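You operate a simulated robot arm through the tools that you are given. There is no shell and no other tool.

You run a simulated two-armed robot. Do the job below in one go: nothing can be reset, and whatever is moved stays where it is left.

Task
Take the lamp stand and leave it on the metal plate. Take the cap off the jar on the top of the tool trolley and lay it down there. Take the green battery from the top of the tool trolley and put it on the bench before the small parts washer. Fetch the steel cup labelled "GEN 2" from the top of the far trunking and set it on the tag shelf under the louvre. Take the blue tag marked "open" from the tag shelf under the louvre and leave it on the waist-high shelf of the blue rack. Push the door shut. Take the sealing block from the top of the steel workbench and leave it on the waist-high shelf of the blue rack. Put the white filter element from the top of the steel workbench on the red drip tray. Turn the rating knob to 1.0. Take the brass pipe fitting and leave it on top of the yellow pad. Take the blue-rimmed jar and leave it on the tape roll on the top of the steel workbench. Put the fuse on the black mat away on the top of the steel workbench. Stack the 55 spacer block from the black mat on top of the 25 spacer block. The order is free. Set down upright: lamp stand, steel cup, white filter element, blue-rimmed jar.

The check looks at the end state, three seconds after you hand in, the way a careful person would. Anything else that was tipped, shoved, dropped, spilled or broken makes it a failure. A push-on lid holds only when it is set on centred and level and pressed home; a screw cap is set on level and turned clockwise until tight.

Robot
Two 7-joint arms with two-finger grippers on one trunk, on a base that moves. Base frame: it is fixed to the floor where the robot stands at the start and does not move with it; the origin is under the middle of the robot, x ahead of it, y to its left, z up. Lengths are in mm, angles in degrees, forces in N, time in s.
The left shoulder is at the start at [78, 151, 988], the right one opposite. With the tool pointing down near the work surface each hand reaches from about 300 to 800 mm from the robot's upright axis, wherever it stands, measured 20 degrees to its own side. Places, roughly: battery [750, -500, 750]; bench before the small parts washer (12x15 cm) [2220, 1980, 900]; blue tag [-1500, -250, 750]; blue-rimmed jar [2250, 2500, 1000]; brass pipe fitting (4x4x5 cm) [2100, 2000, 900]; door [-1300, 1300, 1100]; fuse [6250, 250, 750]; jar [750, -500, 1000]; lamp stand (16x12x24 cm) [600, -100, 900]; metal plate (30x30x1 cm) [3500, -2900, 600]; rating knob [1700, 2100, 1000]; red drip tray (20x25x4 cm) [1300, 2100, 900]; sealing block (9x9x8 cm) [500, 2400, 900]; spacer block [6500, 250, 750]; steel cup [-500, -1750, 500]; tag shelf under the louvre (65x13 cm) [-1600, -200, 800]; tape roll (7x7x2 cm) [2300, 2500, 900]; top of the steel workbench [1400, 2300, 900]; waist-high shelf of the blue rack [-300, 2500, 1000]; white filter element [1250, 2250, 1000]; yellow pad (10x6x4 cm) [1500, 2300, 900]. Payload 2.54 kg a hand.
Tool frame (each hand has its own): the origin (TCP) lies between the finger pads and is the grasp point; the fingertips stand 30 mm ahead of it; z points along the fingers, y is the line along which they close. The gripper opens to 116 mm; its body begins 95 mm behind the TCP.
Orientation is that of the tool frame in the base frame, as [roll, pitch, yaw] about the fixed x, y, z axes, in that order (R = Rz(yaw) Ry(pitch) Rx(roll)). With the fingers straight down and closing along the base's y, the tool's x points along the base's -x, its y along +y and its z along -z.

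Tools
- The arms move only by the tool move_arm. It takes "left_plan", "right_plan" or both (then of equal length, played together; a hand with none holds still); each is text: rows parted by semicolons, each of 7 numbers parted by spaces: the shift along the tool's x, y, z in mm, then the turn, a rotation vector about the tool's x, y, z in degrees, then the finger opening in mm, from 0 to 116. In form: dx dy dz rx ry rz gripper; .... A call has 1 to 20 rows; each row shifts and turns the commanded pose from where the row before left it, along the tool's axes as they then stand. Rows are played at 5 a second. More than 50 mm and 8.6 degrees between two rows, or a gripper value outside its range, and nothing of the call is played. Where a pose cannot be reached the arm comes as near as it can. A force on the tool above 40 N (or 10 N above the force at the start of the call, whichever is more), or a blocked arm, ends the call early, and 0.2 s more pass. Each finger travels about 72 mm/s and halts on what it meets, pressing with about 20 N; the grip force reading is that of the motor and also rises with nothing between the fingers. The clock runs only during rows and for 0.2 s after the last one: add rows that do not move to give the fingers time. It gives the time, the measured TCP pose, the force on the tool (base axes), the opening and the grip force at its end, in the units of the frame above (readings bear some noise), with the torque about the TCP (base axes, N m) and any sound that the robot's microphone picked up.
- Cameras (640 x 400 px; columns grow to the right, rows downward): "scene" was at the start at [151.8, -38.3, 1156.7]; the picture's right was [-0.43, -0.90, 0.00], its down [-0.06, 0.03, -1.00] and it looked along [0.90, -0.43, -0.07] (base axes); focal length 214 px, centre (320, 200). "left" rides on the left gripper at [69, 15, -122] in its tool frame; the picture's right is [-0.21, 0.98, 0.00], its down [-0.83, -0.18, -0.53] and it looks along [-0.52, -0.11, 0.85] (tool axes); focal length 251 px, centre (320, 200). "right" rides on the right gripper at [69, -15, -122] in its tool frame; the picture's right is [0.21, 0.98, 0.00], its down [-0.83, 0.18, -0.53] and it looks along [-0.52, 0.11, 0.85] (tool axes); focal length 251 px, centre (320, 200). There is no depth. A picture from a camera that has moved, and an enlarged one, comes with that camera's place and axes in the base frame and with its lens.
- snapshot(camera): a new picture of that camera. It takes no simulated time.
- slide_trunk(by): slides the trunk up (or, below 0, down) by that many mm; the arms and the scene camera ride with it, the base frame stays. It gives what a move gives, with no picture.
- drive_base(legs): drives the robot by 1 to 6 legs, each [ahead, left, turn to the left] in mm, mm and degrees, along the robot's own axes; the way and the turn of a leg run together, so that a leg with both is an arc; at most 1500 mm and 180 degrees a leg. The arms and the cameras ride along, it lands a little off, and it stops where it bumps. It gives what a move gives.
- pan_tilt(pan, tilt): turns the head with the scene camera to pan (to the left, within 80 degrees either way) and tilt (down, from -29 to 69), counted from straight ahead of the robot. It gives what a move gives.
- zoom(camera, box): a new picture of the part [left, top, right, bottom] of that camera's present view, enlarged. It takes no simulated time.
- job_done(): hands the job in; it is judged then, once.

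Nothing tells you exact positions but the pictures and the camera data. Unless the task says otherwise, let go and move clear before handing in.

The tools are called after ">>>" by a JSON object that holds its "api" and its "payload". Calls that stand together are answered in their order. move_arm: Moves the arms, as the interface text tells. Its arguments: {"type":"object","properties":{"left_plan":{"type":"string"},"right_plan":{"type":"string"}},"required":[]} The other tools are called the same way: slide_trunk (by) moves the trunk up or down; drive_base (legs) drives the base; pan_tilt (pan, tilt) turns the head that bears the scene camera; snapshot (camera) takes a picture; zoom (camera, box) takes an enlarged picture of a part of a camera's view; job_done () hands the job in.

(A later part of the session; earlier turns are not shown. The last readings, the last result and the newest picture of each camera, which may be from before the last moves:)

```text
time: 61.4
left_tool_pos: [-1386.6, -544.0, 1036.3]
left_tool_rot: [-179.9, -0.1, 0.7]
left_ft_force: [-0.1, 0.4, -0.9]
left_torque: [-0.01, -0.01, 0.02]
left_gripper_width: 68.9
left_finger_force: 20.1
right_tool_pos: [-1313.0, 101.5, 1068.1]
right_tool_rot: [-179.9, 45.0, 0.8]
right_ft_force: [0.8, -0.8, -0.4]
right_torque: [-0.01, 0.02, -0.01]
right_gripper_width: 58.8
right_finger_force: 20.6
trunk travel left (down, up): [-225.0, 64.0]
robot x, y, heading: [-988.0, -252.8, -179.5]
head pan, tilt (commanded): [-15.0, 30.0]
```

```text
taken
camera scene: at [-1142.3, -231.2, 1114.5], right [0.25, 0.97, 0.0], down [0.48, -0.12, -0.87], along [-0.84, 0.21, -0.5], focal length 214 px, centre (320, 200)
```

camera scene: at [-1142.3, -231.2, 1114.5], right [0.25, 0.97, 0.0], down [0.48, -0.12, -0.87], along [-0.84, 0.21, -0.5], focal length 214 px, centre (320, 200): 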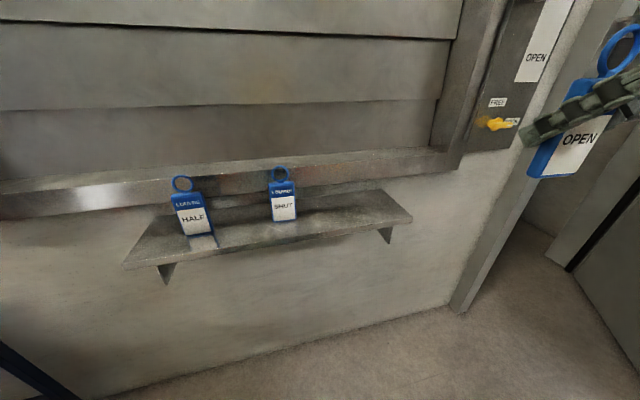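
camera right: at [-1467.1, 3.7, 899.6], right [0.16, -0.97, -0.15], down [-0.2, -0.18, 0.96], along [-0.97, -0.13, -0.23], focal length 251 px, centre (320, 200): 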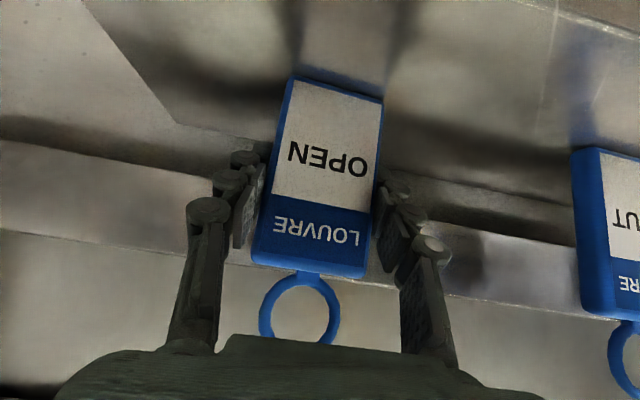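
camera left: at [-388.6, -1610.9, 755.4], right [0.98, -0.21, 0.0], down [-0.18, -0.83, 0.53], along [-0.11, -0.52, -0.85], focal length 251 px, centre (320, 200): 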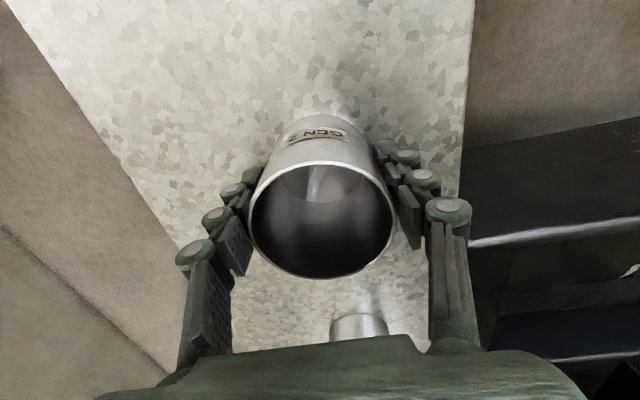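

Tag clear. Now I'll strafe right 150 mm so the left hand can comfortably reach the free part of the shelf for the cup.

>>> {"api": "drive_base", "payload": {"legs": [[0, -150, 0]]}}

>>> {"api": "pan_tilt", "payload": {"pan": 0, "tilt": 30}}

>>> {"api": "snapshot", "payload": {"camera": "scene"}}

```text
time: 63.5
left_tool_pos: [-1387.5, -396.5, 1037.3]
left_tool_rot: [-179.9, 0.0, 0.8]
left_ft_force: [-0.3, 1.0, -1.4]
left_torque: [0.01, 0.03, -0.01]
left_gripper_width: 68.8
left_finger_force: 19.8
right_tool_pos: [-1314.7, 249.0, 1069.4]
right_tool_rot: [180.0, 45.2, 0.7]
right_ft_force: [-0.4, 0.2, 0.8]
right_torque: [-0.03, -0.01, 0.03]
right_gripper_width: 58.8
right_finger_force: 19.8
trunk travel left (down, up): [-225.0, 64.0]
robot x, y, heading: [-991.7, -110.8, -179.4]
head pan, tilt (commanded): [-15.0, 30.0]
```

```text
time: 64.3
left_tool_pos: [-1388.1, -396.2, 1037.3]
left_tool_rot: [-179.9, 0.0, 0.8]
left_ft_force: [-0.2, 0.2, -1.2]
left_torque: [0.03, 0.02, -0.03]
left_gripper_width: 68.8
left_finger_force: 20.0
right_tool_pos: [-1315.7, 248.4, 1070.0]
right_tool_rot: [-179.9, 45.2, 0.9]
right_ft_force: [0.6, 0.4, -0.6]
right_torque: [0.02, 0.0, -0.03]
right_gripper_width: 58.5
right_finger_force: 19.6
trunk travel left (down, up): [-225.0, 64.0]
robot x, y, heading: [-988.2, -107.1, -178.7]
head pan, tilt (commanded): [0.0, 30.0]
```

```text
taken
camera scene: at [-1147.0, -107.1, 1114.5], right [-0.01, 1.0, 0.0], down [0.5, 0.01, -0.87], along [-0.87, -0.01, -0.5], focal length 214 px, centre (320, 200)
```

scene: 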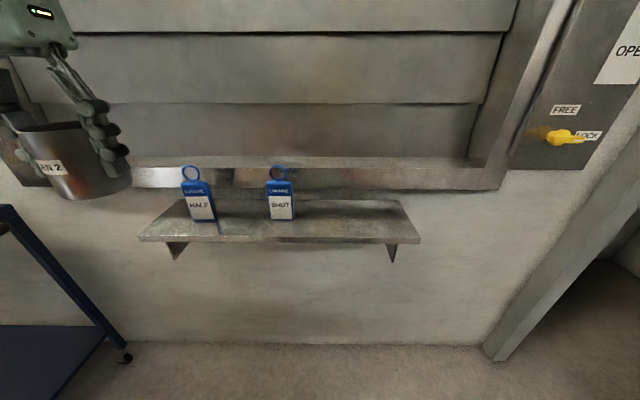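

Moving the cup sideways in front of the shelf, then forward over it, staying above the tags.

>>> {"api": "move_arm", "payload": {"left_plan": "0 -43 0 0 0 0 60; 0 -43 0 0 0 0 60; 0 -43 0 0 0 0 60; 0 -43 0 0 0 0 60; 0 -43 0 0 0 0 60; 0 -43 0 0 0 0 60; 0 -43 0 0 0 0 60; 0 -43 0 0 0 0 60; -39 0 10 0 0 0 60; -39 0 15 0 0 0 60; -39 0 20 0 0 0 60; -39 0 20 0 0 0 60; -39 0 20 0 0 0 60; 0 0 30 0 0 0 60; 0 0 30 0 0 0 60; 0 0 20 0 0 0 60; 0 0 15 0 0 0 60; 0 0 0 0 0 0 60"}}

>>> {"api": "snapshot", "payload": {"camera": "scene"}}

>>> {"api": "zoom", "payload": {"camera": "scene", "box": [240, 110, 480, 260]}}

>>> {"api": "snapshot", "payload": {"camera": "left"}}

```text
time: 68.1
left_tool_pos: [-1588.3, -54.0, 857.4]
left_tool_rot: [-179.9, 0.0, 0.8]
left_ft_force: [-0.3, 0.4, -1.0]
left_torque: [-0.04, -0.02, -0.01]
left_gripper_width: 68.6
left_finger_force: 20.3
right_tool_pos: [-1316.3, 248.3, 1069.4]
right_tool_rot: [-180.0, 45.0, 0.8]
right_ft_force: [-0.4, 0.4, -0.6]
right_torque: [-0.04, 0.02, -0.01]
right_gripper_width: 58.7
right_finger_force: 20.2
trunk travel left (down, up): [-225.0, 64.0]
robot x, y, heading: [-989.1, -103.7, -179.0]
head pan, tilt (commanded): [0.0, 30.0]
```

```text
taken
camera scene: at [-1147.0, -107.1, 1114.5], right [-0.01, 1.0, 0.0], down [0.5, 0.01, -0.87], along [-0.87, -0.01, -0.5], focal length 214 px, centre (320, 200)
```

scene: 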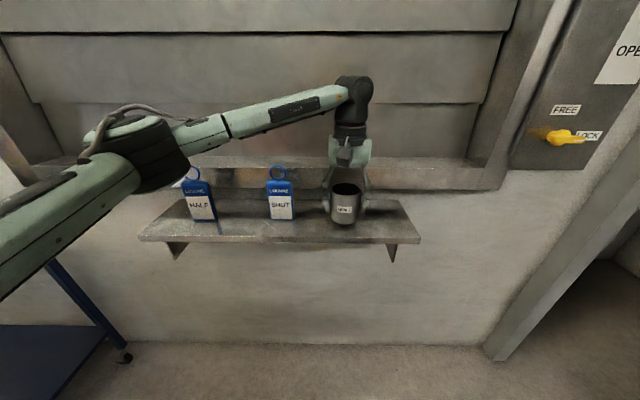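

```text
2.67 times, centred on (360, 185) of scene
camera zoom: at [-1147.0, -107.1, 1114.5], right [-0.01, 1.0, 0.0], down [0.5, 0.01, -0.87], along [-0.87, -0.01, -0.5], focal length 572 px, centre (213, 240)
```

zoom: 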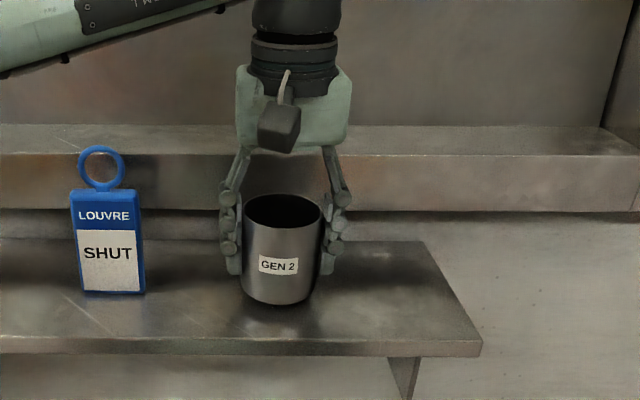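

```text
taken
camera left: at [-1519.7, -68.8, 979.8], right [-0.2, -0.98, 0.0], down [-0.83, 0.17, 0.53], along [-0.52, 0.11, -0.84], focal length 251 px, centre (320, 200)
```

left: 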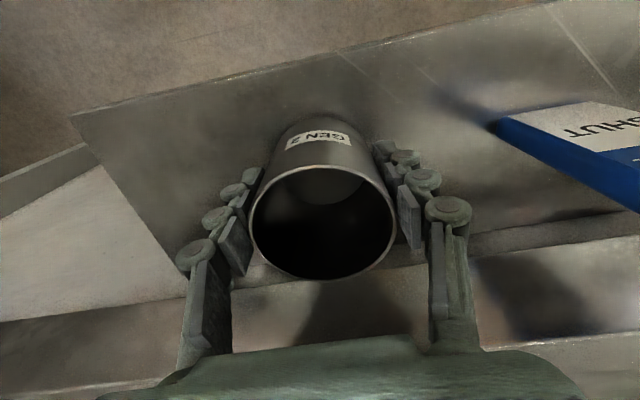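

The cup is about 15 mm above the shelf, fully inside it. Lowering in small steps and watching the force.

>>> {"api": "move_arm", "payload": {"left_plan": "0 0 4 0 0 0 60; 0 0 4 0 0 0 60; 0 0 3 0 0 0 60; 0 0 0 0 0 0 60"}}

>>> {"api": "move_arm", "payload": {"left_plan": "0 0 2 0 0 0 60; 0 0 0 0 0 0 60"}}

>>> {"api": "move_arm", "payload": {"left_plan": "0 0 2 0 0 0 60; 0 0 0 0 0 0 60"}}

>>> {"api": "zoom", "payload": {"camera": "scene", "box": [300, 150, 400, 250]}}

```text
time: 69.1
left_tool_pos: [-1589.4, -54.6, 847.9]
left_tool_rot: [-179.9, 0.1, 0.8]
left_ft_force: [-0.1, -1.3, 5.4]
left_torque: [0.07, -0.05, 0.0]
left_gripper_width: 68.5
left_finger_force: 19.5
right_tool_pos: [-1315.8, 247.5, 1069.2]
right_tool_rot: [-179.9, 45.1, 1.0]
right_ft_force: [0.6, 0.1, -0.1]
right_torque: [0.0, 0.02, 0.01]
right_gripper_width: 58.5
right_finger_force: 20.1
trunk travel left (down, up): [-225.0, 64.0]
robot x, y, heading: [-989.0, -108.1, -179.3]
head pan, tilt (commanded): [0.0, 30.0]
```

```text
time: 69.7
left_tool_pos: [-1589.2, -53.3, 846.1]
left_tool_rot: [-179.9, 0.1, 0.9]
left_ft_force: [-3.1, -1.6, 14.9]
left_torque: [-0.06, 0.17, 0.17]
left_gripper_width: 69.0
left_finger_force: 19.8
right_tool_pos: [-1315.9, 249.5, 1069.0]
right_tool_rot: [-179.9, 45.1, 0.8]
right_ft_force: [-0.3, -0.4, -0.4]
right_torque: [0.01, 0.01, 0.0]
right_gripper_width: 58.6
right_finger_force: 19.3
trunk travel left (down, up): [-225.0, 64.0]
robot x, y, heading: [-986.9, -107.4, -179.0]
head pan, tilt (commanded): [0.0, 30.0]
```

```text
time: 70.3
left_tool_pos: [-1586.6, -54.6, 842.5]
left_tool_rot: [-179.9, 0.2, 0.7]
left_ft_force: [0.4, 0.5, 13.3]
left_torque: [0.09, 0.05, 0.14]
left_gripper_width: 67.8
left_finger_force: 19.9
right_tool_pos: [-1315.5, 248.5, 1069.7]
right_tool_rot: [-179.8, 45.1, 0.9]
right_ft_force: [-0.4, 0.0, -0.5]
right_torque: [-0.05, 0.0, 0.0]
right_gripper_width: 58.9
right_finger_force: 20.1
trunk travel left (down, up): [-225.0, 64.0]
robot x, y, heading: [-989.3, -103.4, -179.2]
head pan, tilt (commanded): [0.0, 30.0]
```

```text
4.00 times, centred on (350, 200) of scene
camera zoom: at [-1145.7, -107.1, 1114.8], right [-0.01, 1.0, 0.0], down [0.5, 0.01, -0.87], along [-0.87, -0.01, -0.5], focal length 858 px, centre (200, 200)
```

zoom: 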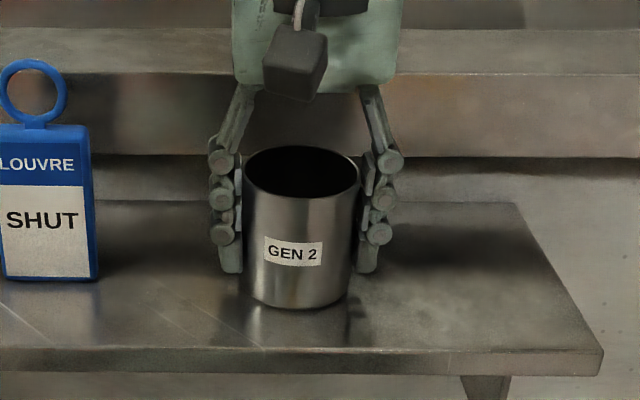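

The cup is seated (force rose on contact). Releasing and lifting straight up.

>>> {"api": "move_arm", "payload": {"left_plan": "0 0 -2 0 0 0 60; 0 0 0 0 0 0 75; 0 0 0 0 0 0 90; 0 0 0 0 0 0 105; 0 0 0 0 0 0 105; 0 0 -20 0 0 0 105; 0 0 -40 0 0 0 105; 0 0 -40 0 0 0 105; 0 0 -40 0 0 0 105; 40 0 -30 0 0 0 105; 45 0 0 0 0 0 105; 45 0 0 0 0 0 105; 45 0 0 0 0 0 105; 0 0 0 0 0 0 105"}}

>>> {"api": "zoom", "payload": {"camera": "scene", "box": [160, 110, 480, 310]}}

```text
time: 73.3
left_tool_pos: [-1412.5, -54.3, 1013.8]
left_tool_rot: [-179.9, 0.0, 0.9]
left_ft_force: [0.1, -0.6, 0.0]
left_torque: [0.0, -0.01, -0.03]
left_gripper_width: 104.8
left_finger_force: 0.2
right_tool_pos: [-1316.6, 248.3, 1069.0]
right_tool_rot: [-179.9, 45.1, 0.8]
right_ft_force: [-1.0, 0.5, -1.0]
right_torque: [0.03, 0.0, 0.03]
right_gripper_width: 58.3
right_finger_force: 19.7
trunk travel left (down, up): [-225.0, 64.0]
robot x, y, heading: [-990.2, -106.7, -178.9]
head pan, tilt (commanded): [0.0, 30.0]
```

```text
2.00 times, centred on (320, 210) of scene
camera zoom: at [-1147.0, -107.1, 1114.5], right [-0.01, 1.0, 0.0], down [0.5, 0.01, -0.87], along [-0.87, -0.01, -0.5], focal length 429 px, centre (320, 180)
```

zoom: 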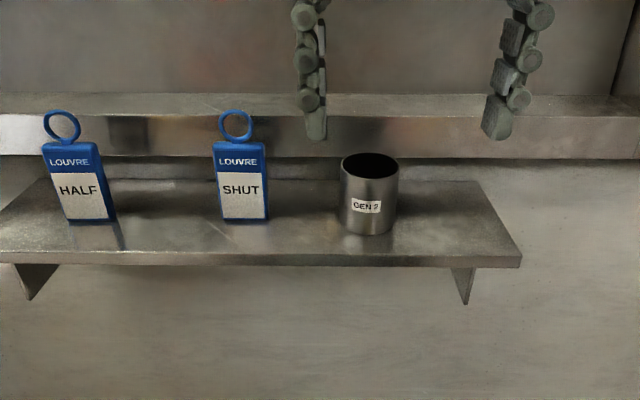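

The cup stands well on the shelf. Now looking to my right for the door.

>>> {"api": "drive_base", "payload": {"legs": [[-350, 0, 0], [0, 0, -60]]}}

>>> {"api": "pan_tilt", "payload": {"pan": 0, "tilt": 10}}

>>> {"api": "snapshot", "payload": {"camera": "scene"}}

>>> {"api": "pan_tilt", "payload": {"pan": -50, "tilt": 10}}

>>> {"api": "snapshot", "payload": {"camera": "scene"}}

```text
time: 78.2
left_tool_pos: [-805.9, 292.5, 1014.1]
left_tool_rot: [-179.9, 0.0, -58.9]
left_ft_force: [-0.2, -0.4, -0.1]
left_torque: [0.04, 0.01, 0.0]
left_gripper_width: 105.0
left_finger_force: 0.0
right_tool_pos: [-494.5, 359.6, 1068.4]
right_tool_rot: [-179.9, 45.1, -58.9]
right_ft_force: [0.7, -0.6, -0.2]
right_torque: [0.0, 0.02, -0.01]
right_gripper_width: 58.5
right_finger_force: 20.0
trunk travel left (down, up): [-225.0, 64.0]
robot x, y, heading: [-635.0, -98.2, 121.0]
head pan, tilt (commanded): [0.0, 30.0]
```

```text
time: 79.1
left_tool_pos: [-805.3, 291.1, 1014.8]
left_tool_rot: [-179.8, -0.1, -59.0]
left_ft_force: [-0.6, 1.0, -0.1]
left_torque: [-0.02, 0.0, 0.01]
left_gripper_width: 105.1
left_finger_force: 0.1
right_tool_pos: [-495.1, 359.9, 1068.8]
right_tool_rot: [-179.9, 45.0, -58.9]
right_ft_force: [-0.1, 0.1, 0.2]
right_torque: [-0.02, 0.02, 0.02]
right_gripper_width: 58.2
right_finger_force: 20.2
trunk travel left (down, up): [-225.0, 64.0]
robot x, y, heading: [-636.8, -100.8, 121.0]
head pan, tilt (commanded): [0.0, 10.0]
```

```text
taken
camera scene: at [-718.6, 38.1, 1146.8], right [0.86, 0.52, 0.0], down [0.09, -0.15, -0.98], along [-0.51, 0.84, -0.17], focal length 214 px, centre (320, 200)
```

scene: 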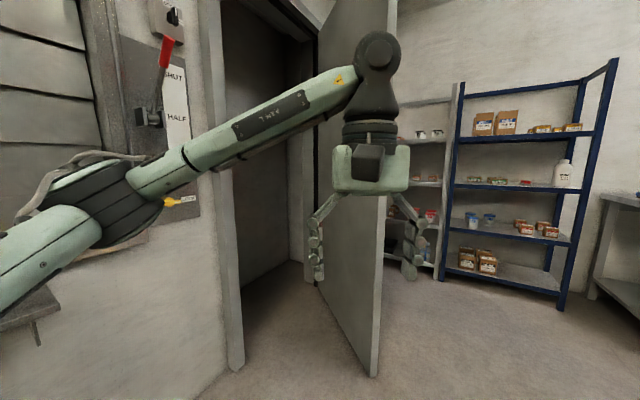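

```text
time: 80.3
left_tool_pos: [-804.9, 291.8, 1014.7]
left_tool_rot: [-179.8, 0.0, -58.9]
left_ft_force: [0.2, -0.4, -0.5]
left_torque: [0.0, 0.0, 0.0]
left_gripper_width: 105.0
left_finger_force: 0.0
right_tool_pos: [-494.0, 360.0, 1069.8]
right_tool_rot: [-179.8, 45.2, -58.9]
right_ft_force: [0.2, -0.8, -0.6]
right_torque: [-0.01, -0.01, -0.02]
right_gripper_width: 58.4
right_finger_force: 20.2
trunk travel left (down, up): [-225.0, 64.0]
robot x, y, heading: [-641.6, -101.2, 121.1]
head pan, tilt (commanded): [-50.0, 10.0]
```

```text
taken
camera scene: at [-640.5, 46.3, 1146.9], right [0.95, -0.32, 0.0], down [-0.06, -0.16, -0.98], along [0.32, 0.93, -0.17], focal length 214 px, centre (320, 200)
```

scene: 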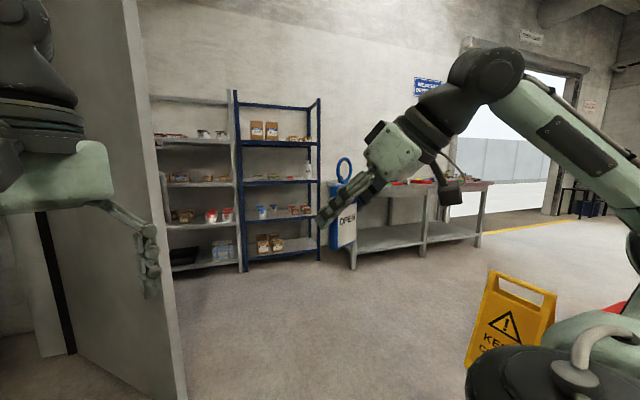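

The door is a slab hinged near [-1681, 1585], its free edge near [-981, 1032]; it must be pushed from its far side toward the wall. I'll drive around its open edge to the rack side and face it.

>>> {"api": "drive_base", "payload": {"legs": [[0, 0, -31], [700, -150, 0], [650, -150, 0], [0, 0, 90]]}}

>>> {"api": "pan_tilt", "payload": {"pan": 0, "tilt": 10}}

>>> {"api": "snapshot", "payload": {"camera": "scene"}}

>>> {"api": "pan_tilt", "payload": {"pan": 20, "tilt": 25}}

>>> {"api": "snapshot", "payload": {"camera": "scene"}}

```text
time: 93.0
left_tool_pos: [-756.1, 1323.9, 1012.9]
left_tool_rot: [-179.9, -0.1, 0.4]
left_ft_force: [0.4, 0.2, -0.6]
left_torque: [0.0, -0.03, 0.0]
left_gripper_width: 105.1
left_finger_force: 0.1
right_tool_pos: [-656.3, 1625.1, 1068.8]
right_tool_rot: [-179.9, 45.2, 0.4]
right_ft_force: [0.3, 0.6, -0.1]
right_torque: [-0.02, -0.03, -0.01]
right_gripper_width: 58.5
right_finger_force: 20.7
trunk travel left (down, up): [-225.0, 64.0]
robot x, y, heading: [-333.0, 1266.1, -179.6]
head pan, tilt (commanded): [-50.0, 10.0]
```

```text
time: 94.2
left_tool_pos: [-756.5, 1323.0, 1014.1]
left_tool_rot: [-179.9, 0.0, 0.3]
left_ft_force: [0.1, -0.6, 0.6]
left_torque: [0.02, -0.05, -0.03]
left_gripper_width: 105.0
left_finger_force: 0.0
right_tool_pos: [-656.9, 1625.6, 1070.3]
right_tool_rot: [-179.9, 45.1, 0.3]
right_ft_force: [0.3, 1.1, -1.2]
right_torque: [0.01, 0.0, -0.03]
right_gripper_width: 58.0
right_finger_force: 20.1
trunk travel left (down, up): [-225.0, 64.0]
robot x, y, heading: [-334.7, 1269.9, -179.5]
head pan, tilt (commanded): [0.0, 10.0]
```

```text
taken
camera scene: at [-493.4, 1268.3, 1146.9], right [0.0, 1.0, 0.0], down [0.17, 0.0, -0.98], along [-0.98, 0.0, -0.17], focal length 214 px, centre (320, 200)
```

scene: 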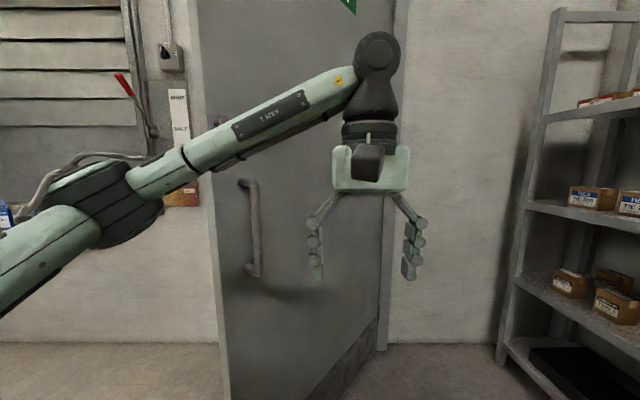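

```text
time: 95.0
left_tool_pos: [-756.4, 1322.7, 1014.3]
left_tool_rot: [-179.9, 0.0, 0.2]
left_ft_force: [-0.3, 0.2, 0.3]
left_torque: [0.04, -0.02, -0.03]
left_gripper_width: 105.0
left_finger_force: 0.0
right_tool_pos: [-656.0, 1626.3, 1068.5]
right_tool_rot: [-179.9, 45.1, 0.3]
right_ft_force: [-0.4, 0.9, -0.4]
right_torque: [0.02, 0.02, 0.02]
right_gripper_width: 58.1
right_finger_force: 20.5
trunk travel left (down, up): [-225.0, 64.0]
robot x, y, heading: [-332.0, 1267.5, -179.6]
head pan, tilt (commanded): [20.0, 25.0]
```

```text
taken
camera scene: at [-486.8, 1236.8, 1122.6], right [-0.35, 0.94, 0.0], down [0.4, 0.15, -0.91], along [-0.85, -0.31, -0.42], focal length 214 px, centre (320, 200)
```

scene: 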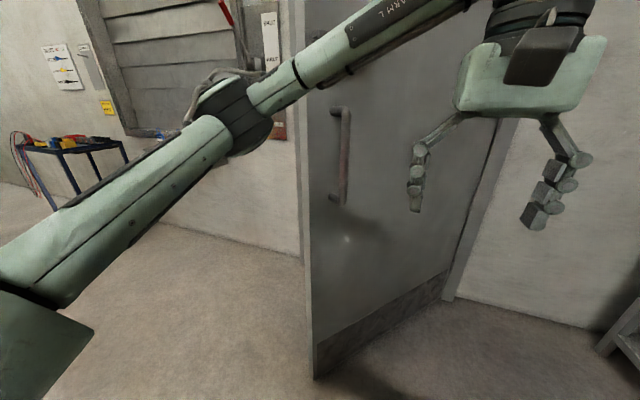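

I now see the door's room-side face with its pull handle near the free edge. I'll close the left fingers, point them forward, and push with the fingertips beside the handle.

>>> {"api": "move_arm", "payload": {"left_plan": "-19 39 -9 0 0 0 80; -19 39 -9 0 0 0 60; -19 39 -9 0 0 0 30; -19 39 -9 0 0 0 0; 0 0 0 0 -8.18 0 0; 0 0 0 0 -8.18 0 0; 0 0 0 0 -8.18 0 0; 0 0 0 0 -8.18 0 0; 0 0 0 0 -8.18 0 0; 0 0 0 0 -8.18 0 0; 0 0 0 0 -8.18 0 0; 0 0 0 0 -8.18 0 0; 0 0 0 0 -8.18 0 0; 0 0 0 0 -8.18 0 0; 0 0 0 0 -8.18 0 0; 0 0 0 0 0 0 0"}}

>>> {"api": "snapshot", "payload": {"camera": "scene"}}

```text
time: 98.5
left_tool_pos: [-851.8, 1179.9, 1059.0]
left_tool_rot: [-54.8, 89.9, 125.4]
left_ft_force: [0.5, -0.6, -0.5]
left_torque: [0.01, -0.01, 0.02]
left_gripper_width: 0.0
left_finger_force: 19.9
left hand out of reach, approached as far as the arm can: row 14, 15
right_tool_pos: [-656.9, 1625.8, 1069.2]
right_tool_rot: [-179.9, 45.1, 0.3]
right_ft_force: [0.1, -0.4, 0.2]
right_torque: [-0.01, -0.02, 0.0]
right_gripper_width: 58.4
right_finger_force: 19.6
trunk travel left (down, up): [-225.0, 64.0]
robot x, y, heading: [-333.5, 1268.5, -179.8]
head pan, tilt (commanded): [20.0, 25.0]
```

```text
taken
camera scene: at [-486.8, 1236.7, 1122.5], right [-0.35, 0.94, 0.0], down [0.4, 0.15, -0.91], along [-0.85, -0.31, -0.42], focal length 214 px, centre (320, 200)
```

scene: 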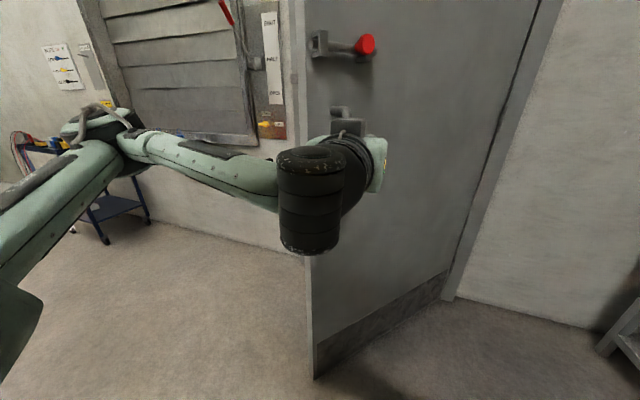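

The hand points forward. There is something with a red knob on the door; let me zoom on it before pushing.

>>> {"api": "zoom", "payload": {"camera": "scene", "box": [280, 0, 480, 160]}}

>>> {"api": "pan_tilt", "payload": {"pan": 15, "tilt": 0}}

>>> {"api": "snapshot", "payload": {"camera": "scene"}}

```text
2.50 times, centred on (380, 80) of scene
camera zoom: at [-486.8, 1236.7, 1122.5], right [-0.35, 0.94, 0.0], down [0.4, 0.15, -0.91], along [-0.85, -0.31, -0.42], focal length 536 px, centre (170, 500)
```

zoom: 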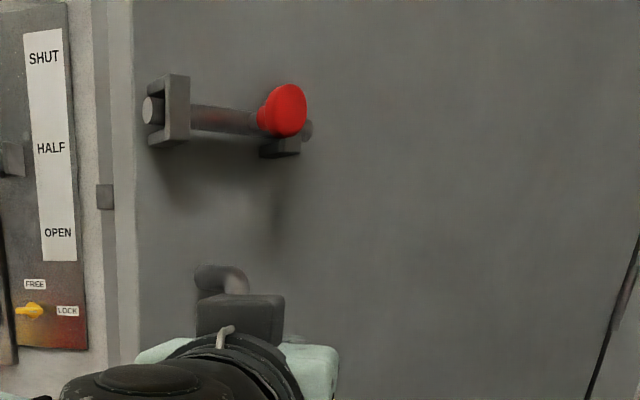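

```text
time: 99.3
left_tool_pos: [-852.7, 1179.1, 1058.6]
left_tool_rot: [-85.5, 89.9, 94.8]
left_ft_force: [0.0, 0.2, -0.3]
left_torque: [0.02, 0.0, 0.01]
left_gripper_width: 0.0
left_finger_force: 19.6
right_tool_pos: [-656.9, 1625.7, 1069.7]
right_tool_rot: [-179.9, 45.1, 0.3]
right_ft_force: [0.0, 0.7, 0.7]
right_torque: [0.0, 0.0, 0.0]
right_gripper_width: 58.1
right_finger_force: 20.5
trunk travel left (down, up): [-225.0, 64.0]
robot x, y, heading: [-332.6, 1271.6, -179.8]
head pan, tilt (commanded): [15.0, 0.0]
```

```text
taken
camera scene: at [-487.2, 1244.9, 1162.8], right [-0.26, 0.96, 0.0], down [0.0, 0.0, -1.0], along [-0.96, -0.26, 0.0], focal length 214 px, centre (320, 200)
```

scene: 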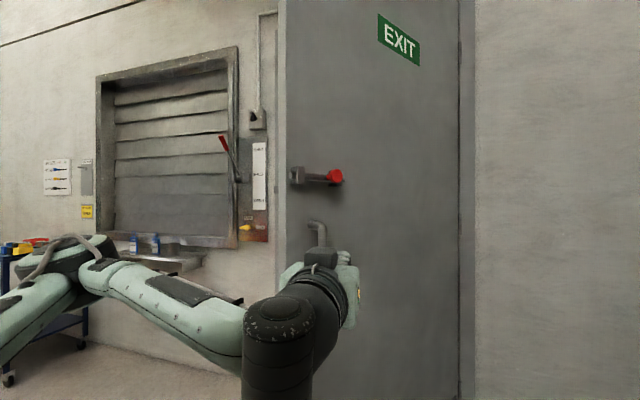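

The bolt is retracted, so the door can be pushed to. My left elbow would hit the door edge if I push from here, so I'll turn square to the door and come from the rack side.

>>> {"api": "drive_base", "payload": {"legs": [[0, 0, 51.7], [-122, -755, 0]]}}

>>> {"api": "pan_tilt", "payload": {"pan": 0, "tilt": 20}}

>>> {"api": "snapshot", "payload": {"camera": "scene"}}

>>> {"api": "pan_tilt", "payload": {"pan": 45, "tilt": 20}}

>>> {"api": "snapshot", "payload": {"camera": "scene"}}

```text
time: 109.5
left_tool_pos: [-1106.4, 1359.0, 1058.0]
left_tool_rot: [-89.9, 90.0, 143.3]
left_ft_force: [0.3, 0.8, -0.2]
left_torque: [0.0, -0.02, -0.01]
left_gripper_width: 0.1
left_finger_force: 20.3
right_tool_pos: [-1343.8, 1783.7, 1068.0]
right_tool_rot: [-179.8, 45.1, 53.2]
right_ft_force: [0.3, -0.3, -1.0]
right_torque: [0.02, -0.04, 0.03]
right_gripper_width: 58.3
right_finger_force: 20.4
trunk travel left (down, up): [-225.0, 64.0]
robot x, y, heading: [-864.2, 1824.6, -126.9]
head pan, tilt (commanded): [15.0, 0.0]
```

```text
time: 110.3
left_tool_pos: [-1105.3, 1360.2, 1057.7]
left_tool_rot: [-90.0, 89.9, 143.2]
left_ft_force: [0.3, 0.4, 0.4]
left_torque: [0.02, 0.02, 0.04]
left_gripper_width: 0.1
left_finger_force: 20.4
right_tool_pos: [-1343.1, 1783.4, 1069.7]
right_tool_rot: [-179.9, 45.1, 53.3]
right_ft_force: [-0.4, 0.1, -0.8]
right_torque: [0.02, -0.01, 0.02]
right_gripper_width: 58.2
right_finger_force: 19.9
trunk travel left (down, up): [-225.0, 64.0]
robot x, y, heading: [-867.5, 1825.3, -126.9]
head pan, tilt (commanded): [0.0, 20.0]
```

```text
taken
camera scene: at [-959.4, 1697.4, 1130.7], right [-0.8, 0.6, 0.0], down [0.2, 0.27, -0.94], along [-0.56, -0.75, -0.34], focal length 214 px, centre (320, 200)
```

scene: 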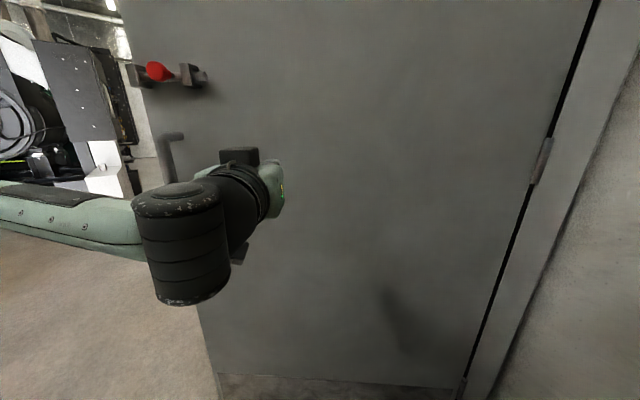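

```text
time: 111.4
left_tool_pos: [-1106.0, 1358.8, 1058.4]
left_tool_rot: [-90.4, 89.9, 142.9]
left_ft_force: [-0.4, 0.1, -0.2]
left_torque: [-0.02, -0.03, -0.02]
left_gripper_width: 0.1
left_finger_force: 20.1
right_tool_pos: [-1345.1, 1782.9, 1068.6]
right_tool_rot: [-179.9, 45.2, 53.2]
right_ft_force: [0.3, 0.3, 0.0]
right_torque: [-0.01, 0.01, 0.01]
right_gripper_width: 58.0
right_finger_force: 20.1
trunk travel left (down, up): [-225.0, 64.0]
robot x, y, heading: [-864.7, 1827.9, -126.6]
head pan, tilt (commanded): [45.0, 20.0]
```

```text
taken
camera scene: at [-890.5, 1679.7, 1130.6], right [-0.99, -0.14, 0.0], down [-0.05, 0.34, -0.94], along [0.13, -0.93, -0.34], focal length 214 px, centre (320, 200)
```

scene: 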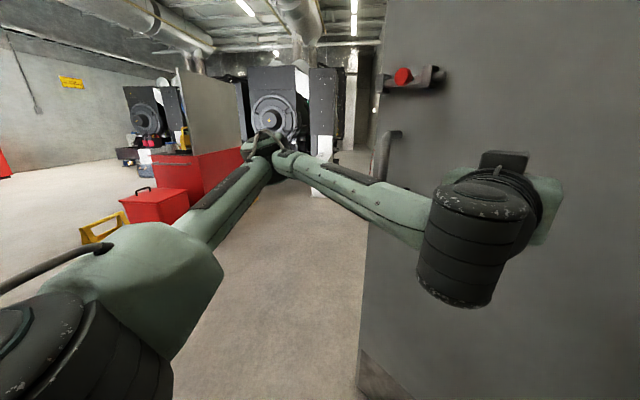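

Standing square to the door with clear space for the elbow. Driving ahead to make contact.

>>> {"api": "drive_base", "payload": {"legs": [[160, 0, 0]]}}

>>> {"api": "snapshot", "payload": {"camera": "scene"}}

```text
time: 112.7
left_tool_pos: [-1184.2, 1257.2, 1058.4]
left_tool_rot: [-5.6, 89.9, -132.7]
left_ft_force: [0.1, -0.1, 0.3]
left_torque: [-0.02, 0.01, -0.03]
left_gripper_width: 0.0
left_finger_force: 29.2
right_tool_pos: [-1421.8, 1679.3, 1068.5]
right_tool_rot: [-179.9, 45.0, 53.2]
right_ft_force: [0.1, 1.1, -0.3]
right_torque: [-0.01, 0.02, -0.02]
right_gripper_width: 58.3
right_finger_force: 20.6
trunk travel left (down, up): [-225.0, 64.0]
robot x, y, heading: [-939.1, 1721.6, -127.0]
head pan, tilt (commanded): [45.0, 20.0]
stopped in leg 1: the force on the tool passed its limit at 112 N (the readings are from after the stop); the commanded pose is now the measured one
```

```text
taken
camera scene: at [-969.1, 1575.2, 1130.6], right [-0.99, -0.14, 0.0], down [-0.05, 0.34, -0.94], along [0.13, -0.93, -0.34], focal length 214 px, centre (320, 200)
```

scene: 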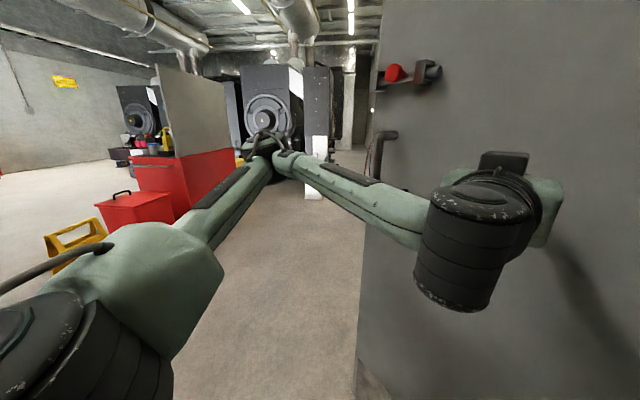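

Contact was made and the base stops on force, so I'll push gently with the arm instead and watch the force.

>>> {"api": "move_arm", "payload": {"left_plan": "0 0 4 0 0 0 0; 0 0 6 0 0 0 0; 0 0 8 0 0 0 0; 0 0 8 0 0 0 0; 0 0 8 0 0 0 0; 0 0 8 0 0 0 0; 0 0 8 0 0 0 0; 0 0 8 0 0 0 0"}}

>>> {"api": "snapshot", "payload": {"camera": "scene"}}

```text
time: 114.5
left_tool_pos: [-1218.7, 1212.5, 1057.8]
left_tool_rot: [-6.2, 89.9, -133.3]
left_ft_force: [0.0, 0.2, -0.2]
left_torque: [-0.01, -0.01, -0.02]
left_gripper_width: 0.2
left_finger_force: 28.3
right_tool_pos: [-1422.6, 1680.2, 1070.4]
right_tool_rot: [-179.9, 45.0, 53.2]
right_ft_force: [0.5, -0.2, 0.0]
right_torque: [-0.01, -0.01, -0.01]
right_gripper_width: 58.3
right_finger_force: 20.1
trunk travel left (down, up): [-225.0, 64.0]
robot x, y, heading: [-940.6, 1720.6, -127.1]
head pan, tilt (commanded): [45.0, 20.0]
```

```text
taken
camera scene: at [-969.2, 1575.2, 1130.6], right [-0.99, -0.14, 0.0], down [-0.05, 0.34, -0.94], along [0.13, -0.93, -0.34], focal length 214 px, centre (320, 200)
```

scene: 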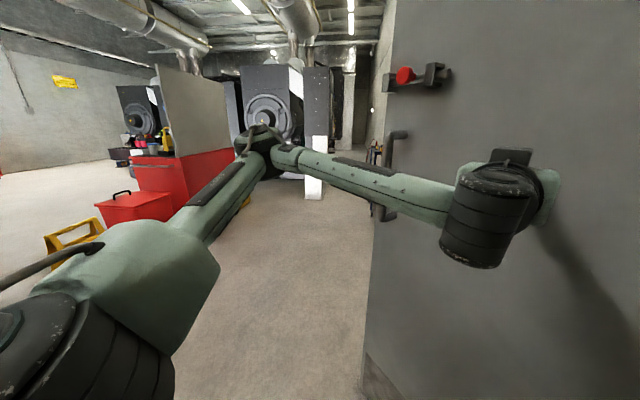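

The door swings with little resistance. Continuing to push with the arm.

>>> {"api": "move_arm", "payload": {"left_plan": "0 0 4 0 0 0 0; 0 0 7 0 0 0 0; 0 0 10 0 0 0 0; 0 0 10 0 0 0 0; 0 0 11 0 0 0 0; 0 0 11 0 0 0 0; 0 0 11 0 0 0 0; 0 0 11 0 0 0 0; 0 0 11 0 0 0 0; 0 0 11 0 0 0 0; 0 0 11 0 0 0 0; 0 0 11 0 0 0 0; 0 0 11 0 0 0 0; 0 0 11 0 0 0 0; 0 0 11 0 0 0 0; 0 0 8 0 0 0 0; 0 0 4 0 0 0 0"}}

>>> {"api": "snapshot", "payload": {"camera": "scene"}}

```text
time: 118.1
left_tool_pos: [-1317.7, 1081.8, 1059.0]
left_tool_rot: [46.0, 89.9, -81.2]
left_ft_force: [-0.2, -1.0, -0.8]
left_torque: [0.0, -0.01, 0.01]
left_gripper_width: 0.0
left_finger_force: 28.8
right_tool_pos: [-1421.6, 1678.5, 1069.0]
right_tool_rot: [-179.8, 44.9, 53.2]
right_ft_force: [-0.8, -0.9, -1.4]
right_torque: [-0.02, 0.01, 0.0]
right_gripper_width: 58.1
right_finger_force: 19.8
trunk travel left (down, up): [-225.0, 64.0]
robot x, y, heading: [-940.8, 1723.7, -127.0]
head pan, tilt (commanded): [45.0, 20.0]
```

```text
taken
camera scene: at [-969.2, 1575.2, 1130.6], right [-0.99, -0.14, 0.0], down [-0.05, 0.34, -0.94], along [0.13, -0.93, -0.34], focal length 214 px, centre (320, 200)
```

scene: 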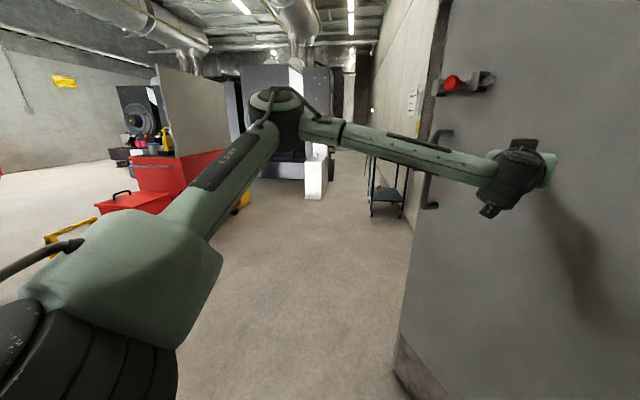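

The door is now about 33° open. I'll pull the hand back, reposition the base square to the door, and push again.

>>> {"api": "move_arm", "payload": {"left_plan": "0 0 -30 0 0 0 0; 0 0 -42 0 0 0 0; 0 0 -42 0 0 0 0; 0 0 -42 0 0 0 0; 0 0 -42 0 0 0 0; 0 0 0 0 0 0 0"}}

>>> {"api": "drive_base", "payload": {"legs": [[126, 183, 0], [0, 0, -20]]}}

>>> {"api": "snapshot", "payload": {"camera": "scene"}}

```text
time: 119.5
left_tool_pos: [-1196.4, 1240.2, 1060.8]
left_tool_rot: [-168.3, 90.0, 64.7]
left_ft_force: [-0.6, 0.4, -0.5]
left_torque: [-0.01, 0.02, 0.02]
left_gripper_width: 0.0
left_finger_force: 28.3
right_tool_pos: [-1422.7, 1679.4, 1069.6]
right_tool_rot: [-179.8, 45.0, 53.2]
right_ft_force: [0.5, 0.8, -0.8]
right_torque: [-0.02, -0.01, -0.02]
right_gripper_width: 58.1
right_finger_force: 20.1
trunk travel left (down, up): [-225.0, 64.0]
robot x, y, heading: [-944.7, 1719.5, -127.0]
head pan, tilt (commanded): [45.0, 20.0]
```

```text
time: 123.0
left_tool_pos: [-1276.2, 1146.6, 1059.4]
left_tool_rot: [38.0, 89.9, -109.2]
left_ft_force: [0.2, -0.6, 0.6]
left_torque: [0.02, 0.0, -0.04]
left_gripper_width: 0.0
left_finger_force: 28.3
right_tool_pos: [-1338.4, 1634.7, 1069.1]
right_tool_rot: [-179.8, 45.0, 33.1]
right_ft_force: [-0.5, -1.5, -0.9]
right_torque: [0.0, 0.01, 0.0]
right_gripper_width: 57.9
right_finger_force: 20.3
trunk travel left (down, up): [-225.0, 64.0]
robot x, y, heading: [-873.6, 1510.9, -146.9]
head pan, tilt (commanded): [45.0, 20.0]
```

```text
taken
camera scene: at [-948.3, 1383.2, 1130.6], right [-0.98, 0.21, 0.0], down [0.07, 0.33, -0.94], along [-0.19, -0.92, -0.34], focal length 214 px, centre (320, 200)
```

scene: 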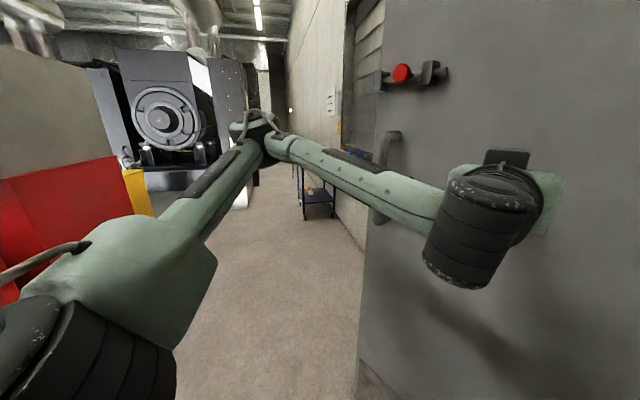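

Pushing again with the arm.

>>> {"api": "move_arm", "payload": {"left_plan": "0 0 13 0 0 0 0; 0 0 13 0 0 0 0; 0 0 13 0 0 0 0; 0 0 6 0 0 0 0; 0 0 5 0 0 0 0; 0 0 5 0 0 0 0; 0 0 5 0 0 0 0; 0 0 7 0 0 0 0; 0 0 9 0 0 0 0; 0 0 11 0 0 0 0; 0 0 12 0 0 0 0; 0 0 12 0 0 0 0; 0 0 12 0 0 0 0; 0 0 12 0 0 0 0; 0 0 12 0 0 0 0; 0 0 12 0 0 0 0; 0 0 12 0 0 0 0; 0 0 12 0 0 0 0; 0 0 12 0 0 0 0; 0 0 6 0 0 0 0"}}

>>> {"api": "snapshot", "payload": {"camera": "scene"}}

```text
time: 127.2
left_tool_pos: [-1445.7, 1037.3, 1060.2]
left_tool_rot: [22.1, 90.0, -125.1]
left_ft_force: [-0.5, -0.6, -0.9]
left_torque: [0.01, 0.02, 0.02]
left_gripper_width: 0.0
left_finger_force: 28.4
right_tool_pos: [-1338.0, 1635.2, 1068.6]
right_tool_rot: [-179.9, 45.0, 33.2]
right_ft_force: [0.1, -0.5, 0.0]
right_torque: [0.03, -0.02, -0.01]
right_gripper_width: 58.0
right_finger_force: 19.7
trunk travel left (down, up): [-225.0, 64.0]
robot x, y, heading: [-873.3, 1507.5, -146.9]
head pan, tilt (commanded): [45.0, 20.0]
```

```text
taken
camera scene: at [-948.2, 1383.1, 1130.6], right [-0.98, 0.21, 0.0], down [0.07, 0.33, -0.94], along [-0.19, -0.92, -0.34], focal length 214 px, centre (320, 200)
```

scene: 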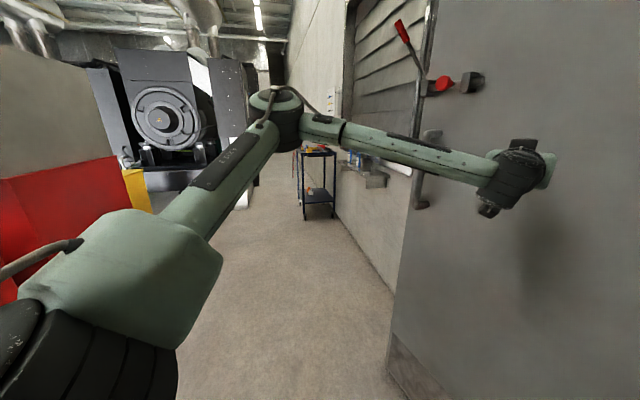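

Door is about 20° open now. Retracting, repositioning and pushing further.

>>> {"api": "move_arm", "payload": {"left_plan": "0 0 -30 0 0 0 0; 0 0 -42 0 0 0 0; 0 0 -42 0 0 0 0; 0 0 -42 0 0 0 0; 0 0 -42 0 0 0 0; 0 0 0 0 0 0 0"}}

>>> {"api": "drive_base", "payload": {"legs": [[154, 235, 0], [0, 0, -23]]}}

>>> {"api": "move_arm", "payload": {"left_plan": "0 0 13 0 0 0 0; 0 0 13 0 0 0 0; 0 0 13 0 0 0 0; 0 0 6 0 0 0 0; 0 0 5 0 0 0 0; 0 0 5 0 0 0 0; 0 0 5 0 0 0 0; 0 0 7 0 0 0 0; 0 0 9 0 0 0 0; 0 0 11 0 0 0 0; 0 0 12 0 0 0 0; 0 0 12 0 0 0 0; 0 0 12 0 0 0 0; 0 0 12 0 0 0 0; 0 0 12 0 0 0 0; 0 0 12 0 0 0 0; 0 0 12 0 0 0 0; 0 0 12 0 0 0 0; 0 0 12 0 0 0 0; 0 0 6 0 0 0 0"}}

>>> {"api": "snapshot", "payload": {"camera": "scene"}}

```text
time: 128.6
left_tool_pos: [-1279.9, 1141.7, 1060.9]
left_tool_rot: [26.1, 89.9, -120.9]
left_ft_force: [-0.3, 0.2, -0.1]
left_torque: [-0.01, 0.04, 0.02]
left_gripper_width: 0.2
left_finger_force: 28.3
right_tool_pos: [-1337.7, 1637.4, 1069.2]
right_tool_rot: [-180.0, 45.1, 33.2]
right_ft_force: [0.8, -0.1, -0.2]
right_torque: [0.03, 0.02, 0.0]
right_gripper_width: 58.1
right_finger_force: 19.9
trunk travel left (down, up): [-225.0, 64.0]
robot x, y, heading: [-873.5, 1510.8, -146.9]
head pan, tilt (commanded): [45.0, 20.0]
```

```text
time: 132.7
left_tool_pos: [-1388.9, 1045.8, 1061.2]
left_tool_rot: [37.3, 89.9, -132.1]
left_ft_force: [0.1, 0.4, -0.9]
left_torque: [0.02, -0.02, -0.04]
left_gripper_width: 0.0
left_finger_force: 28.9
right_tool_pos: [-1254.5, 1524.4, 1068.7]
right_tool_rot: [-180.0, 45.0, 10.8]
right_ft_force: [-0.5, -0.8, -1.1]
right_torque: [-0.03, 0.0, 0.01]
right_gripper_width: 57.9
right_finger_force: 20.3
trunk travel left (down, up): [-225.0, 64.0]
robot x, y, heading: [-872.0, 1234.4, -169.4]
head pan, tilt (commanded): [45.0, 20.0]
```

```text
time: 136.9
left_tool_pos: [-1586.1, 1011.0, 1060.5]
left_tool_rot: [28.6, 90.0, -141.0]
left_ft_force: [-0.6, 0.1, 0.2]
left_torque: [-0.01, -0.01, -0.01]
left_gripper_width: 0.1
left_finger_force: 28.2
right_tool_pos: [-1255.7, 1525.5, 1068.7]
right_tool_rot: [-179.9, 45.0, 10.8]
right_ft_force: [-0.2, 0.3, 0.1]
right_torque: [0.01, 0.0, 0.0]
right_gripper_width: 58.3
right_finger_force: 20.1
trunk travel left (down, up): [-225.0, 64.0]
robot x, y, heading: [-870.9, 1228.9, -169.2]
head pan, tilt (commanded): [45.0, 20.0]
```

```text
taken
camera scene: at [-990.0, 1142.8, 1130.6], right [-0.83, 0.56, 0.0], down [0.19, 0.28, -0.94], along [-0.53, -0.78, -0.34], focal length 214 px, centre (320, 200)
```

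scene: 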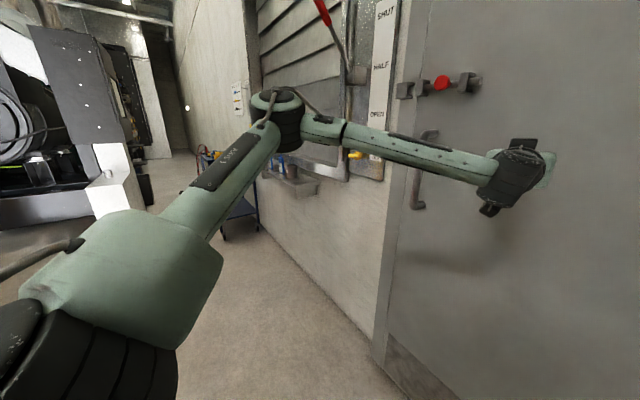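

Nearly shut. Continuing gently until it stops.

>>> {"api": "move_arm", "payload": {"left_plan": "0 0 5 0 0 0 0; 0 0 6 0 0 0 0; 0 0 6 0 0 0 0; 0 0 6 0 0 0 0; 0 0 6 0 0 0 0; 0 0 6 0 0 0 0; 0 0 6 0 0 0 0; 0 0 6 0 0 0 0; 0 0 6 0 0 0 0; 0 0 6 0 0 0 0; 0 0 6 0 0 0 0; 0 0 6 0 0 0 0; 0 0 6 0 0 0 0; 0 0 6 0 0 0 0"}}

>>> {"api": "snapshot", "payload": {"camera": "scene"}}

```text
time: 138.2
left_tool_pos: [-1610.1, 1004.1, 1060.7]
left_tool_rot: [122.5, 90.0, -47.1]
left_ft_force: [24.2, -0.4, 2.1]
left_torque: [0.01, 0.03, -0.05]
left_gripper_width: 0.0
left_finger_force: 28.2
right_tool_pos: [-1250.7, 1522.6, 1070.0]
right_tool_rot: [-179.8, 45.2, 11.1]
right_ft_force: [-0.5, 0.0, 0.3]
right_torque: [-0.03, 0.03, 0.01]
right_gripper_width: 58.3
right_finger_force: 19.5
trunk travel left (down, up): [-225.0, 64.0]
robot x, y, heading: [-869.7, 1232.8, -169.0]
head pan, tilt (commanded): [45.0, 20.0]
stopped in row 6 (left hand): the force on the tool passed its limit at 49 N (the readings are from after the stop); the commanded pose is now the measured one
```

```text
taken
camera scene: at [-986.0, 1142.4, 1131.1], right [-0.83, 0.56, 0.0], down [0.19, 0.28, -0.94], along [-0.53, -0.78, -0.34], focal length 214 px, centre (320, 200)
```

scene: 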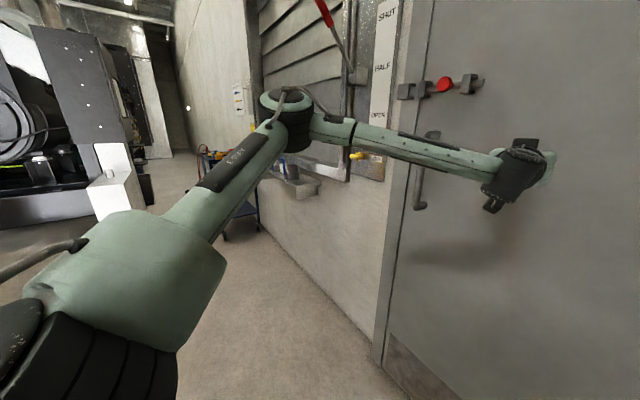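

Firm resistance – the door appears to be closed. I'll pull back the hand and inspect.

>>> {"api": "move_arm", "payload": {"left_plan": "0 0 -20 0 0 0 0; 0 0 -42 0 0 0 0; 0 0 -42 0 0 0 0; 0 0 -42 0 0 0 0; 0 0 -42 0 0 0 0; 0 0 -20 0 0 0 0; 0 0 0 0 0 0 0"}}

>>> {"api": "zoom", "payload": {"camera": "scene", "box": [360, 40, 520, 200]}}

>>> {"api": "pan_tilt", "payload": {"pan": 10, "tilt": 5}}

>>> {"api": "snapshot", "payload": {"camera": "scene"}}

```text
time: 139.8
left_tool_pos: [-1409.0, 1041.5, 1059.4]
left_tool_rot: [160.9, 89.8, -8.7]
left_ft_force: [-0.5, 0.3, -0.1]
left_torque: [-0.01, -0.04, -0.02]
left_gripper_width: 0.0
left_finger_force: 28.1
right_tool_pos: [-1253.8, 1522.8, 1069.1]
right_tool_rot: [-179.9, 44.9, 10.9]
right_ft_force: [0.0, 0.3, 1.1]
right_torque: [0.0, 0.03, -0.01]
right_gripper_width: 58.2
right_finger_force: 20.3
trunk travel left (down, up): [-225.0, 64.0]
robot x, y, heading: [-869.9, 1233.3, -169.2]
head pan, tilt (commanded): [45.0, 20.0]
```

```text
2.50 times, centred on (440, 120) of scene
camera zoom: at [-989.3, 1142.6, 1130.6], right [-0.83, 0.56, 0.0], down [0.19, 0.28, -0.94], along [-0.53, -0.78, -0.34], focal length 536 px, centre (20, 400)
```

zoom: 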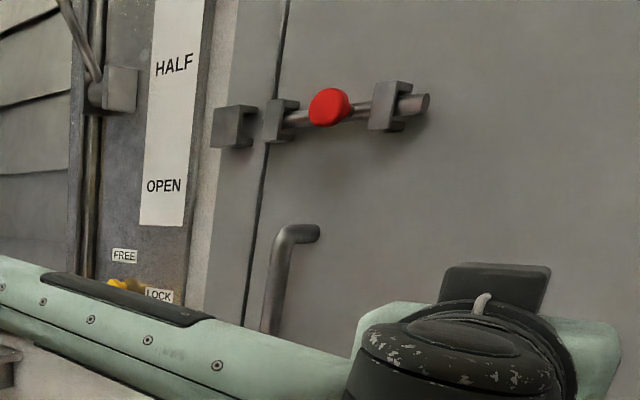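

```text
time: 140.8
left_tool_pos: [-1409.2, 1041.8, 1059.5]
left_tool_rot: [161.7, 89.6, -8.1]
left_ft_force: [0.6, 0.1, -0.3]
left_torque: [0.0, -0.04, -0.01]
left_gripper_width: 0.0
left_finger_force: 29.0
right_tool_pos: [-1252.8, 1523.0, 1068.9]
right_tool_rot: [-179.9, 45.0, 10.8]
right_ft_force: [-0.3, 0.1, -0.4]
right_torque: [0.0, -0.01, -0.01]
right_gripper_width: 58.1
right_finger_force: 20.7
trunk travel left (down, up): [-225.0, 64.0]
robot x, y, heading: [-871.7, 1229.9, -169.1]
head pan, tilt (commanded): [10.0, 5.0]
```

```text
taken
camera scene: at [-1022.7, 1187.0, 1154.9], right [-0.36, 0.93, 0.0], down [0.08, 0.03, -1.0], along [-0.93, -0.35, -0.09], focal length 214 px, centre (320, 200)
```

scene: 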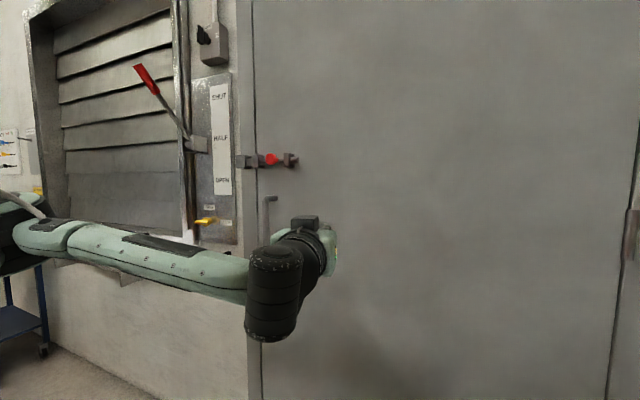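

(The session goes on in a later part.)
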